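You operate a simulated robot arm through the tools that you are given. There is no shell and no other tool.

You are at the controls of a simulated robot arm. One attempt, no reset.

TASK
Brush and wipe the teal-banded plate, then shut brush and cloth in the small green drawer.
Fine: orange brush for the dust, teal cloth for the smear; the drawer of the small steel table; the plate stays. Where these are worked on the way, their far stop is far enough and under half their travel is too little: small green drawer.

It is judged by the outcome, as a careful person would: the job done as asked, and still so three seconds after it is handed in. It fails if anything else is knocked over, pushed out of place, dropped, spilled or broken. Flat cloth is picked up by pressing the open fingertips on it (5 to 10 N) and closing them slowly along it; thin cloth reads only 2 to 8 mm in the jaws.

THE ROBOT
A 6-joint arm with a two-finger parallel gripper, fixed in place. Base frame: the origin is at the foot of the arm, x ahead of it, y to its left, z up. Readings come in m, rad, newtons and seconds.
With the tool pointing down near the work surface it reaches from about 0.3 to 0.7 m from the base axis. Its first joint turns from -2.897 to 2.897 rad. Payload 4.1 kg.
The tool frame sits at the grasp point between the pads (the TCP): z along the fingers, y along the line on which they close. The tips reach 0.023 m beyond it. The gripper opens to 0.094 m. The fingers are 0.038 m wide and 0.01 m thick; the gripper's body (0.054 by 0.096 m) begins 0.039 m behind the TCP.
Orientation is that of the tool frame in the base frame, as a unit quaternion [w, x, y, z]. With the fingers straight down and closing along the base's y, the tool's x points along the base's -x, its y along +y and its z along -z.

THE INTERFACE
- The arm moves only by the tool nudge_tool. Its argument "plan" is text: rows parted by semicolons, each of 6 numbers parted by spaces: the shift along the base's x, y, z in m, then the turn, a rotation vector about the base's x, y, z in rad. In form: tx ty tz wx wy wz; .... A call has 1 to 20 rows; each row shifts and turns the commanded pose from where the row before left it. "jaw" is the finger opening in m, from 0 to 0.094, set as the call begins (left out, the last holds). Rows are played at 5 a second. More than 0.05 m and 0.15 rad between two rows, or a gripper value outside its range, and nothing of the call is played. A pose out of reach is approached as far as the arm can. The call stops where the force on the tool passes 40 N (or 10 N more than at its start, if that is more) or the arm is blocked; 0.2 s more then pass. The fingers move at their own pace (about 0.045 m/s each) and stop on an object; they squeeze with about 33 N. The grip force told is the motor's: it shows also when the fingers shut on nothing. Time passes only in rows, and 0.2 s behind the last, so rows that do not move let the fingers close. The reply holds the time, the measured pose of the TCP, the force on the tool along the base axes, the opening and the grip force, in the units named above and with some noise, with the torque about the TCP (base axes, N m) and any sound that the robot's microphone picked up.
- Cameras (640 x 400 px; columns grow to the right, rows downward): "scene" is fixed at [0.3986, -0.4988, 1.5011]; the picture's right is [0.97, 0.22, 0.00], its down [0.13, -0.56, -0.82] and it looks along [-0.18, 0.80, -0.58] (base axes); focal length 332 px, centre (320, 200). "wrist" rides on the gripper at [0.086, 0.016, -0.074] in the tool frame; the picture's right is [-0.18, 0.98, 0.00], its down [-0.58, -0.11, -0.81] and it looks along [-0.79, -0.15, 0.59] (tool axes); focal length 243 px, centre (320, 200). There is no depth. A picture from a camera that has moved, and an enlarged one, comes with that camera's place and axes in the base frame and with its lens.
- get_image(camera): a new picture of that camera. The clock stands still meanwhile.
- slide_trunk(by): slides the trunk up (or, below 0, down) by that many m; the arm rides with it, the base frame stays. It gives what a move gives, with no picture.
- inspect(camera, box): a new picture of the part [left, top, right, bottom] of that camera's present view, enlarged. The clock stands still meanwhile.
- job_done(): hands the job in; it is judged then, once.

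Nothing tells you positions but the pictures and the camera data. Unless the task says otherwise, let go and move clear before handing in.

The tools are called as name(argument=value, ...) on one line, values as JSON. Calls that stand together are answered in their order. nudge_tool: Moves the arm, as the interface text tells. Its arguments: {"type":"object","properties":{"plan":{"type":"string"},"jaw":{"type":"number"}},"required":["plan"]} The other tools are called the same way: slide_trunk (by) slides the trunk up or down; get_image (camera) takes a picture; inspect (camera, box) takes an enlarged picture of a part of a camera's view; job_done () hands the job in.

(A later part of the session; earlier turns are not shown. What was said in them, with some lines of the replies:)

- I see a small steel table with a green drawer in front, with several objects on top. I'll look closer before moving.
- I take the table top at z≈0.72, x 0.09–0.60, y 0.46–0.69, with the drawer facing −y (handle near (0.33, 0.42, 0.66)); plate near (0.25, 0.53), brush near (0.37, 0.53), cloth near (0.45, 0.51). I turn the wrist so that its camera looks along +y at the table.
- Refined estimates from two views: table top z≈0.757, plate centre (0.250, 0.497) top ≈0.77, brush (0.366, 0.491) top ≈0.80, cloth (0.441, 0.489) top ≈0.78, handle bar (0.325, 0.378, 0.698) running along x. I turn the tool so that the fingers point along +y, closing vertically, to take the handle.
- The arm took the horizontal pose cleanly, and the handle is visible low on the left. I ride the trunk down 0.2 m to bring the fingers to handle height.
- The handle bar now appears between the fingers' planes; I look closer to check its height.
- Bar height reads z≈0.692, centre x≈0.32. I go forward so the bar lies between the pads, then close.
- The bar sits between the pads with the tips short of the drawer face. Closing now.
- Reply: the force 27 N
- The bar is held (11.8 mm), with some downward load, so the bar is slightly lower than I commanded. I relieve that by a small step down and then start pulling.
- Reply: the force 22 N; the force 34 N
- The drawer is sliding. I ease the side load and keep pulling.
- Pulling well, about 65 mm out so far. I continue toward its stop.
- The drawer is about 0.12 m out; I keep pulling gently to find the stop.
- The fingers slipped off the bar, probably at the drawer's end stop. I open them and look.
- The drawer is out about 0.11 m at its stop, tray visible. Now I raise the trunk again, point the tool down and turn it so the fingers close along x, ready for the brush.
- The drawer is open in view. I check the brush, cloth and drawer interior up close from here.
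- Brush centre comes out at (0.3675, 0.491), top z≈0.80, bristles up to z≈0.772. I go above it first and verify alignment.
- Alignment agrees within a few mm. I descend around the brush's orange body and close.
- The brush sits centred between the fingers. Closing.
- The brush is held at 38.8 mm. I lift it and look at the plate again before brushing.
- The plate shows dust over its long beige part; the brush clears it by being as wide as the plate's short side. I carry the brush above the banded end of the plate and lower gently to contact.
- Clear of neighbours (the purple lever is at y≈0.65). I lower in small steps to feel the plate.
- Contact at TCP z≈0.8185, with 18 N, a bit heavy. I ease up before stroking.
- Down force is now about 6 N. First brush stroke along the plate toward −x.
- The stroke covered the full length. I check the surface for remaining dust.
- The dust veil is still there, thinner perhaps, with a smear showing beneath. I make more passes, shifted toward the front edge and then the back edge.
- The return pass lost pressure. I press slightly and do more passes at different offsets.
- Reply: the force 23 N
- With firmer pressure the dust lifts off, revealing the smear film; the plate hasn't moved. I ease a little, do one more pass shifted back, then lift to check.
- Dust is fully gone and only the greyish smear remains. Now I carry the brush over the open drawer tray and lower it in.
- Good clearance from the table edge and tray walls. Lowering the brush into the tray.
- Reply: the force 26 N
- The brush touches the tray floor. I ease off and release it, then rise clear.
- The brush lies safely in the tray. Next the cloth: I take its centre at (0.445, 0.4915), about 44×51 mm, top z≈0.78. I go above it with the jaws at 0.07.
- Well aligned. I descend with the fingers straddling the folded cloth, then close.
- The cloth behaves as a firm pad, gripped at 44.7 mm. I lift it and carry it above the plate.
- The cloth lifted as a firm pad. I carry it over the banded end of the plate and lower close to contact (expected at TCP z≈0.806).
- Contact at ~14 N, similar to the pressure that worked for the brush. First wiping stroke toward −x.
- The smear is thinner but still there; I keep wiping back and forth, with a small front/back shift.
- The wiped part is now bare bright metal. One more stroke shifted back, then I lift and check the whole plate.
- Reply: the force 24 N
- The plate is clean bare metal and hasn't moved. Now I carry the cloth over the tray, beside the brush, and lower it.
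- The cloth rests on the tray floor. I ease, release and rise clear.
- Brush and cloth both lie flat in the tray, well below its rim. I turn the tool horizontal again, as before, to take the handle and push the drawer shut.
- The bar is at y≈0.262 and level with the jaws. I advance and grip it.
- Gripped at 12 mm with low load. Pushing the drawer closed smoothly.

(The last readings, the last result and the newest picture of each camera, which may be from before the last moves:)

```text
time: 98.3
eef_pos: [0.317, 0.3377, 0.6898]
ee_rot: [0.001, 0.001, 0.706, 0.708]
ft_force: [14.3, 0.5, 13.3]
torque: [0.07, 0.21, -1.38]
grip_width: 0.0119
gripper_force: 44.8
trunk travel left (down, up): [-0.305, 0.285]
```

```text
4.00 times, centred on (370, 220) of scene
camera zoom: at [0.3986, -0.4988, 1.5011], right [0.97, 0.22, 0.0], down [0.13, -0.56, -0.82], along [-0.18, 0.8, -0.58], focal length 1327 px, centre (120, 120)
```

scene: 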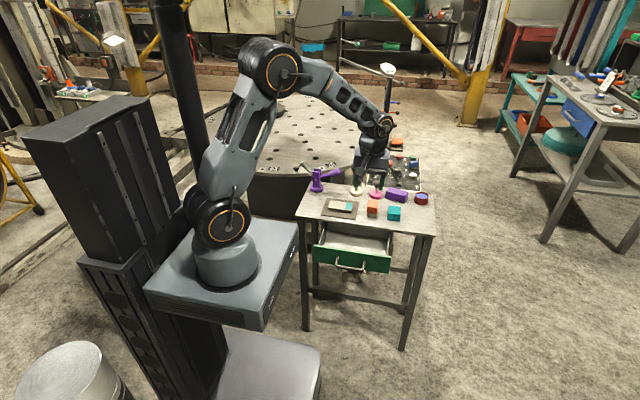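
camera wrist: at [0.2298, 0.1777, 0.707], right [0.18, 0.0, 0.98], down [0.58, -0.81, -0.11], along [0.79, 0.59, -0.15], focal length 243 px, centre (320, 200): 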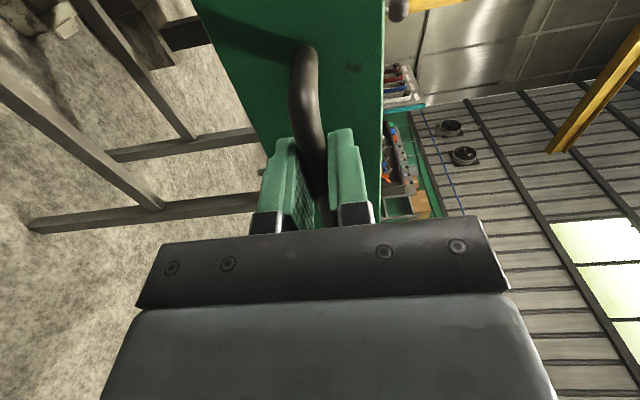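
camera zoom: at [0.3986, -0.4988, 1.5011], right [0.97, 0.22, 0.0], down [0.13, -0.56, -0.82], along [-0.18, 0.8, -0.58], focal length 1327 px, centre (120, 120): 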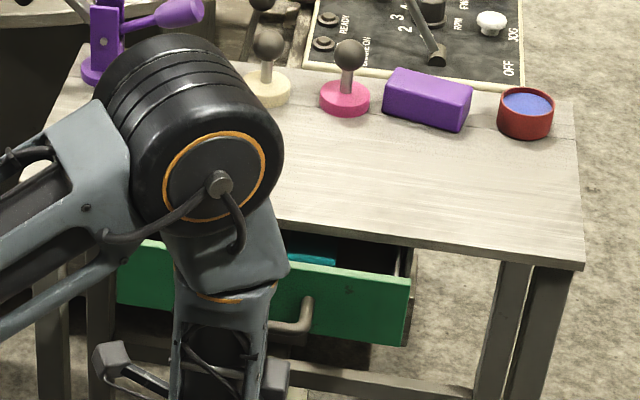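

nudge_tool(plan="0 0.006 0 0 0 0; 0 0.006 0 0 0 0; 0 0.005 0 0 0 0; 0 0.004 0 0 0 0; 0 0 0 0 0 0")

nudge_tool(plan="0 0.002 0 0 0 0; 0 0.002 0 0 0 0; 0 0.002 0 0 0 0; 0 0 0 0 0 0")

inspect(camera="scene", box=[290, 170, 450, 270])

get_image(camera="wrist")

```text
time: 99.5
eef_pos: [0.3162, 0.3602, 0.6885]
ee_rot: [0.0, -0.001, 0.706, 0.709]
ft_force: [11.9, 0.8, 28.8]
torque: [0.06, 0.58, -0.84]
grip_width: 0.0119
gripper_force: 44.7
trunk travel left (down, up): [-0.305, 0.285]
```

```text
time: 100.5
eef_pos: [0.317, 0.3654, 0.6905]
ee_rot: [0.001, -0.001, 0.705, 0.709]
ft_force: [17.3, -0.1, 28.5]
torque: [0.13, 0.36, 1.12]
grip_width: 0.0117
gripper_force: 45.6
trunk travel left (down, up): [-0.305, 0.285]
```

```text
4.00 times, centred on (370, 220) of scene
camera zoom: at [0.3986, -0.4988, 1.5011], right [0.97, 0.22, 0.0], down [0.13, -0.56, -0.82], along [-0.18, 0.8, -0.58], focal length 1327 px, centre (120, 120)
```

zoom: 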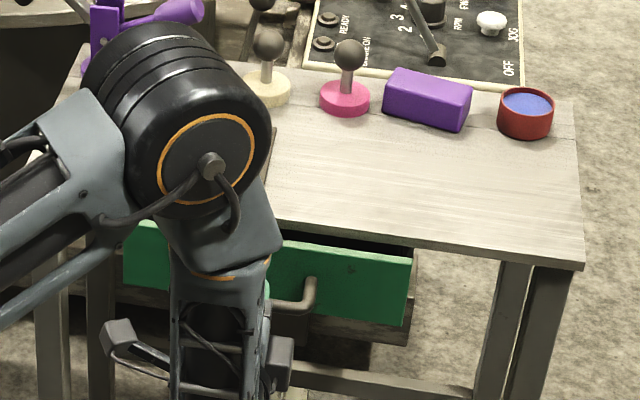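

```text
taken
camera wrist: at [0.2296, 0.2905, 0.7064], right [0.18, 0.0, 0.98], down [0.58, -0.81, -0.11], along [0.79, 0.59, -0.15], focal length 243 px, centre (320, 200)
```

wrist: 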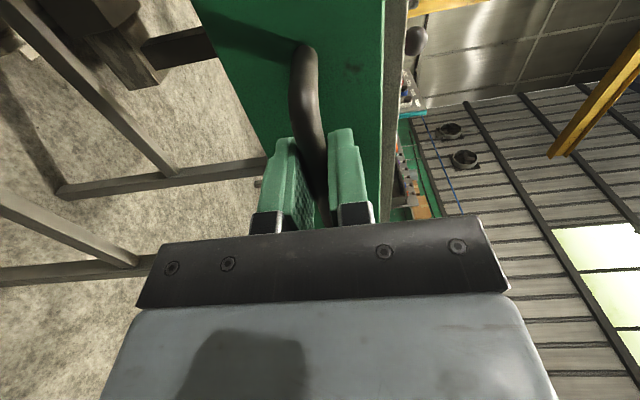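

Almost shut, about 15 mm to go; the bar pushes the tool up a bit, so I relieve that and go on.

nudge_tool(plan="0.001 0 0.0015 0 0 0; 0 0 0.001 0 0 0; 0 0 0 0 0 0")

nudge_tool(plan="0 0.003 0 0 0 0; 0 0.003 0 0 0 0; 0 0.003 0 0 0 0; 0 0 0 0 0 0")

inspect(camera="scene", box=[290, 200, 450, 300])

```text
time: 101.3
eef_pos: [0.3161, 0.3655, 0.69]
ee_rot: [-0.002, -0.001, 0.709, 0.706]
ft_force: [3.0, -1.1, -3.4]
torque: [0.05, -1.11, -1.54]
grip_width: 0.0122
gripper_force: 45.0
trunk travel left (down, up): [-0.305, 0.285]
```

```text
time: 102.3
eef_pos: [0.3168, 0.3741, 0.6907]
ee_rot: [-0.002, 0.001, 0.709, 0.705]
ft_force: [1.9, -0.9, -27.0]
torque: [-0.13, -1.21, 0.02]
grip_width: 0.0122
gripper_force: 45.2
trunk travel left (down, up): [-0.305, 0.285]
```

```text
4.00 times, centred on (370, 250) of scene
camera zoom: at [0.3986, -0.4988, 1.5011], right [0.97, 0.22, 0.0], down [0.13, -0.56, -0.82], along [-0.18, 0.8, -0.58], focal length 1327 px, centre (120, 0)
```

zoom: 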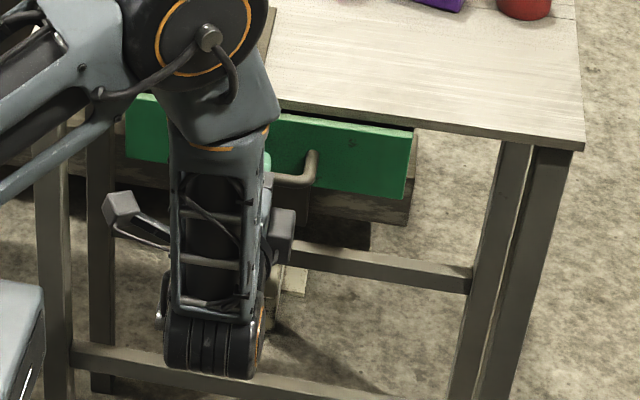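

About 4–5 mm remain. I press on gently until it seats.

nudge_tool(plan="0 0 -0.0012 0 0 0; 0 0.002 0 0 0 0; 0 0.002 0 0 0 0; 0 0.0015 0 0 0 0; 0 0 0 0 0 0")

nudge_tool(plan="0 0.0015 0 0 0 0; 0 0.0015 0 0 0 0; 0 0 0 0 0 0")

inspect(camera="scene", box=[290, 200, 450, 300])

```text
time: 103.4
eef_pos: [0.3164, 0.3778, 0.6905]
ee_rot: [0.0, 0.001, 0.71, 0.705]
ft_force: [3.0, -15.1, -3.5]
torque: [-0.07, -1.1, 0.01]
grip_width: 0.012
gripper_force: 44.9
trunk travel left (down, up): [-0.305, 0.285]
stopped in row 5: the force on the tool passed its limit at 41 N (the readings are from after the stop); the commanded pose is now the measured one
```

```text
time: 104.2
eef_pos: [0.3161, 0.3805, 0.6896]
ee_rot: [-0.002, 0.001, 0.709, 0.706]
ft_force: [7.1, -32.9, -5.6]
torque: [0.0, -1.27, -0.26]
grip_width: 0.0119
gripper_force: 44.7
trunk travel left (down, up): [-0.305, 0.285]
```

```text
4.00 times, centred on (370, 250) of scene
camera zoom: at [0.3986, -0.4988, 1.5011], right [0.97, 0.22, 0.0], down [0.13, -0.56, -0.82], along [-0.18, 0.8, -0.58], focal length 1327 px, centre (120, 0)
```

zoom: 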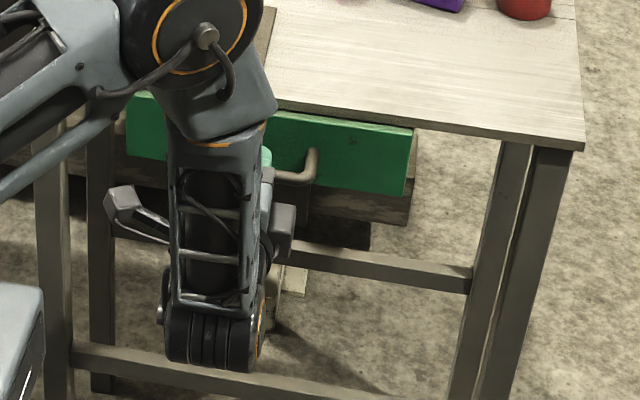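

It's against its closed stop (33 N) and the front sits where it was at the start. I relax the push slightly, release, and back out.

nudge_tool(plan="0 -0.001 0 0 0 0; 0 -0.001 0 0 0 0; 0 0 0 0 0 0")

nudge_tool(plan="0 0 0 0 0 0; 0 0 0 0 0 0; 0 0 0 0 0 0", jaw=0.04)

nudge_tool(plan="0 -0.01 0 0 0 0; 0 -0.02 0 0 0 0; 0 -0.03 0 0 0 0; 0 -0.03 0 0 0 0; 0 -0.03 0 0 0 0; 0 -0.03 0 0 0 0; 0 -0.03 0 0 0 0; 0 0 0 0 0 0")

slide_trunk(by=0.195)

get_image(camera="scene")

inspect(camera="scene", box=[290, 200, 450, 300])

```text
time: 105.0
eef_pos: [0.3169, 0.3803, 0.6892]
ee_rot: [-0.001, 0.0, 0.708, 0.706]
ft_force: [8.5, -1.6, -3.2]
torque: [0.03, -0.42, -0.95]
grip_width: 0.0118
gripper_force: 45.1
trunk travel left (down, up): [-0.305, 0.285]
```

```text
time: 105.8
eef_pos: [0.3148, 0.3806, 0.6902]
ee_rot: [-0.002, 0.001, 0.709, 0.705]
ft_force: [-0.8, -0.4, -0.2]
torque: [-0.02, -0.03, 0.04]
grip_width: 0.0402
gripper_force: 0.0
trunk travel left (down, up): [-0.305, 0.285]
```

```text
time: 107.6
eef_pos: [0.3172, 0.2, 0.6888]
ee_rot: [-0.002, 0.0, 0.709, 0.705]
ft_force: [-0.4, -0.3, 0.7]
torque: [-0.04, -0.03, 0.01]
grip_width: 0.0401
gripper_force: 0.0
trunk travel left (down, up): [-0.305, 0.285]
```

```text
time: 109.7
eef_pos: [0.318, 0.2011, 0.8843]
ee_rot: [-0.002, 0.0, 0.709, 0.705]
ft_force: [-0.3, 0.1, 1.2]
torque: [-0.01, 0.0, -0.03]
grip_width: 0.0402
gripper_force: 0.1
trunk travel left (down, up): [-0.5, 0.09]
```

```text
taken
```

scene: 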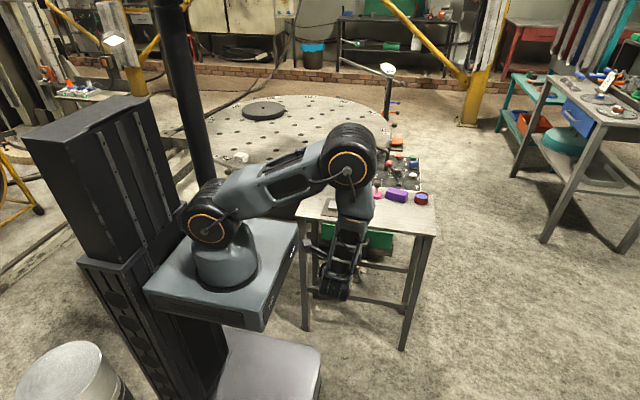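

```text
4.00 times, centred on (370, 250) of scene
camera zoom: at [0.3986, -0.4988, 1.5011], right [0.97, 0.22, 0.0], down [0.13, -0.56, -0.82], along [-0.18, 0.8, -0.58], focal length 1327 px, centre (120, 0)
```

zoom: 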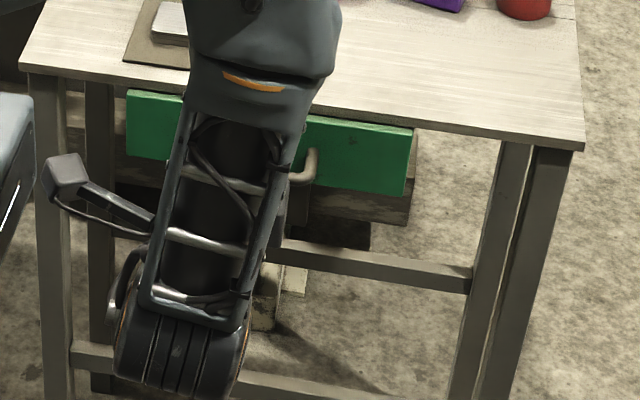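

The drawer is shut. I turn the tool down and move it clear to look over the whole table once more.

nudge_tool(plan="0 0 0.01 -0.1428 0 0; 0 0 0.01 -0.1428 0 0; 0 0 0.01 -0.1428 0 0; 0 0 0.01 -0.1428 0 0; 0 0 0.01 -0.1428 0 0; 0 0.01 0.01 -0.1428 0 0; 0 0.01 0.01 -0.1428 0 0; 0 0.01 0.01 -0.1428 0 0; 0 0.01 0.01 -0.1428 0 0; 0 0.01 0.01 -0.1428 0 0; 0 0.01 0 -0.1428 0 0; 0 0 0 0 0 0")

inspect(camera="scene", box=[280, 140, 450, 246])

inspect(camera="scene", box=[290, 200, 450, 300])

```text
time: 112.3
eef_pos: [0.3169, 0.2597, 0.9844]
ee_rot: [-0.001, 0.002, 1.0, -0.003]
ft_force: [0.6, -0.4, 0.1]
torque: [-0.03, -0.02, -0.03]
grip_width: 0.0399
gripper_force: 0.1
trunk travel left (down, up): [-0.5, 0.09]
```

```text
3.76 times, centred on (365, 193) of scene
camera zoom: at [0.3986, -0.4988, 1.5011], right [0.97, 0.22, 0.0], down [0.13, -0.56, -0.82], along [-0.18, 0.8, -0.58], focal length 1249 px, centre (151, 226)
```

zoom: 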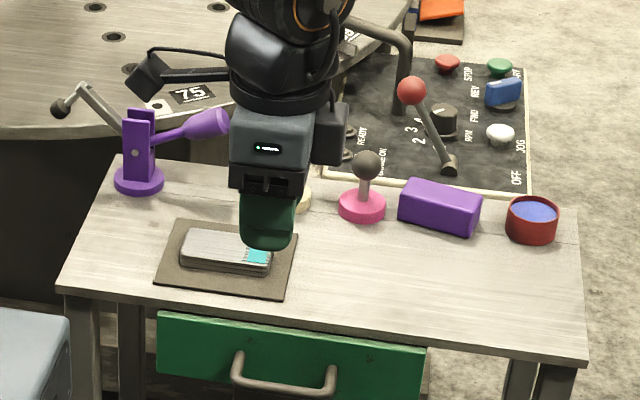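

```text
4.00 times, centred on (370, 250) of scene
camera zoom: at [0.3986, -0.4988, 1.5011], right [0.97, 0.22, 0.0], down [0.13, -0.56, -0.82], along [-0.18, 0.8, -0.58], focal length 1327 px, centre (120, 0)
```

zoom: 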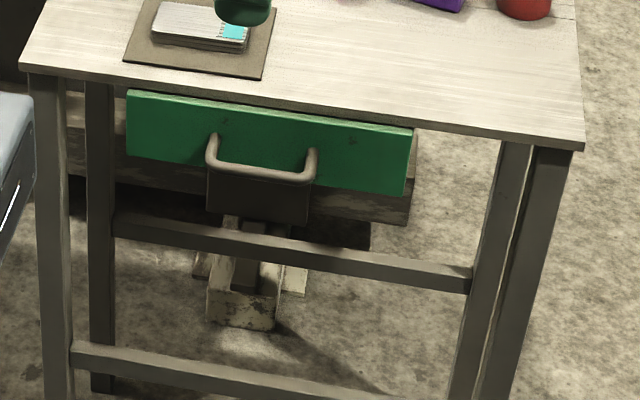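

The plate is clean and in place, the brush and cloth are in the drawer, and its front sits exactly where it did at the start. Nothing else has moved and the arm is clear, so I hand the job in.

job_done()

```text
The job is handed in.
```

The job is done and handed in. The teal-banded plate has been brushed and wiped, and the orange brush and teal cloth are shut in the small green drawer.

- **Plate:** The dust came off once I pressed the brush a little harder. The cloth then cleared the smear, leaving bare metal with no dust or smear visible. The plate did not visibly shift on its mat.
- **Drawer:** I pulled it out about 0.11 m. The fingers then slipped off the handle, most likely because the drawer had reached its end stop. I laid the brush and cloth side by side in the tray and pushed it shut against its closed stop. In the last pictures its front sits where it was at the start.
- **Everything else:** In the final scene view the other items on the table are where they began. The gripper had let go and was clear of the table when I handed in.
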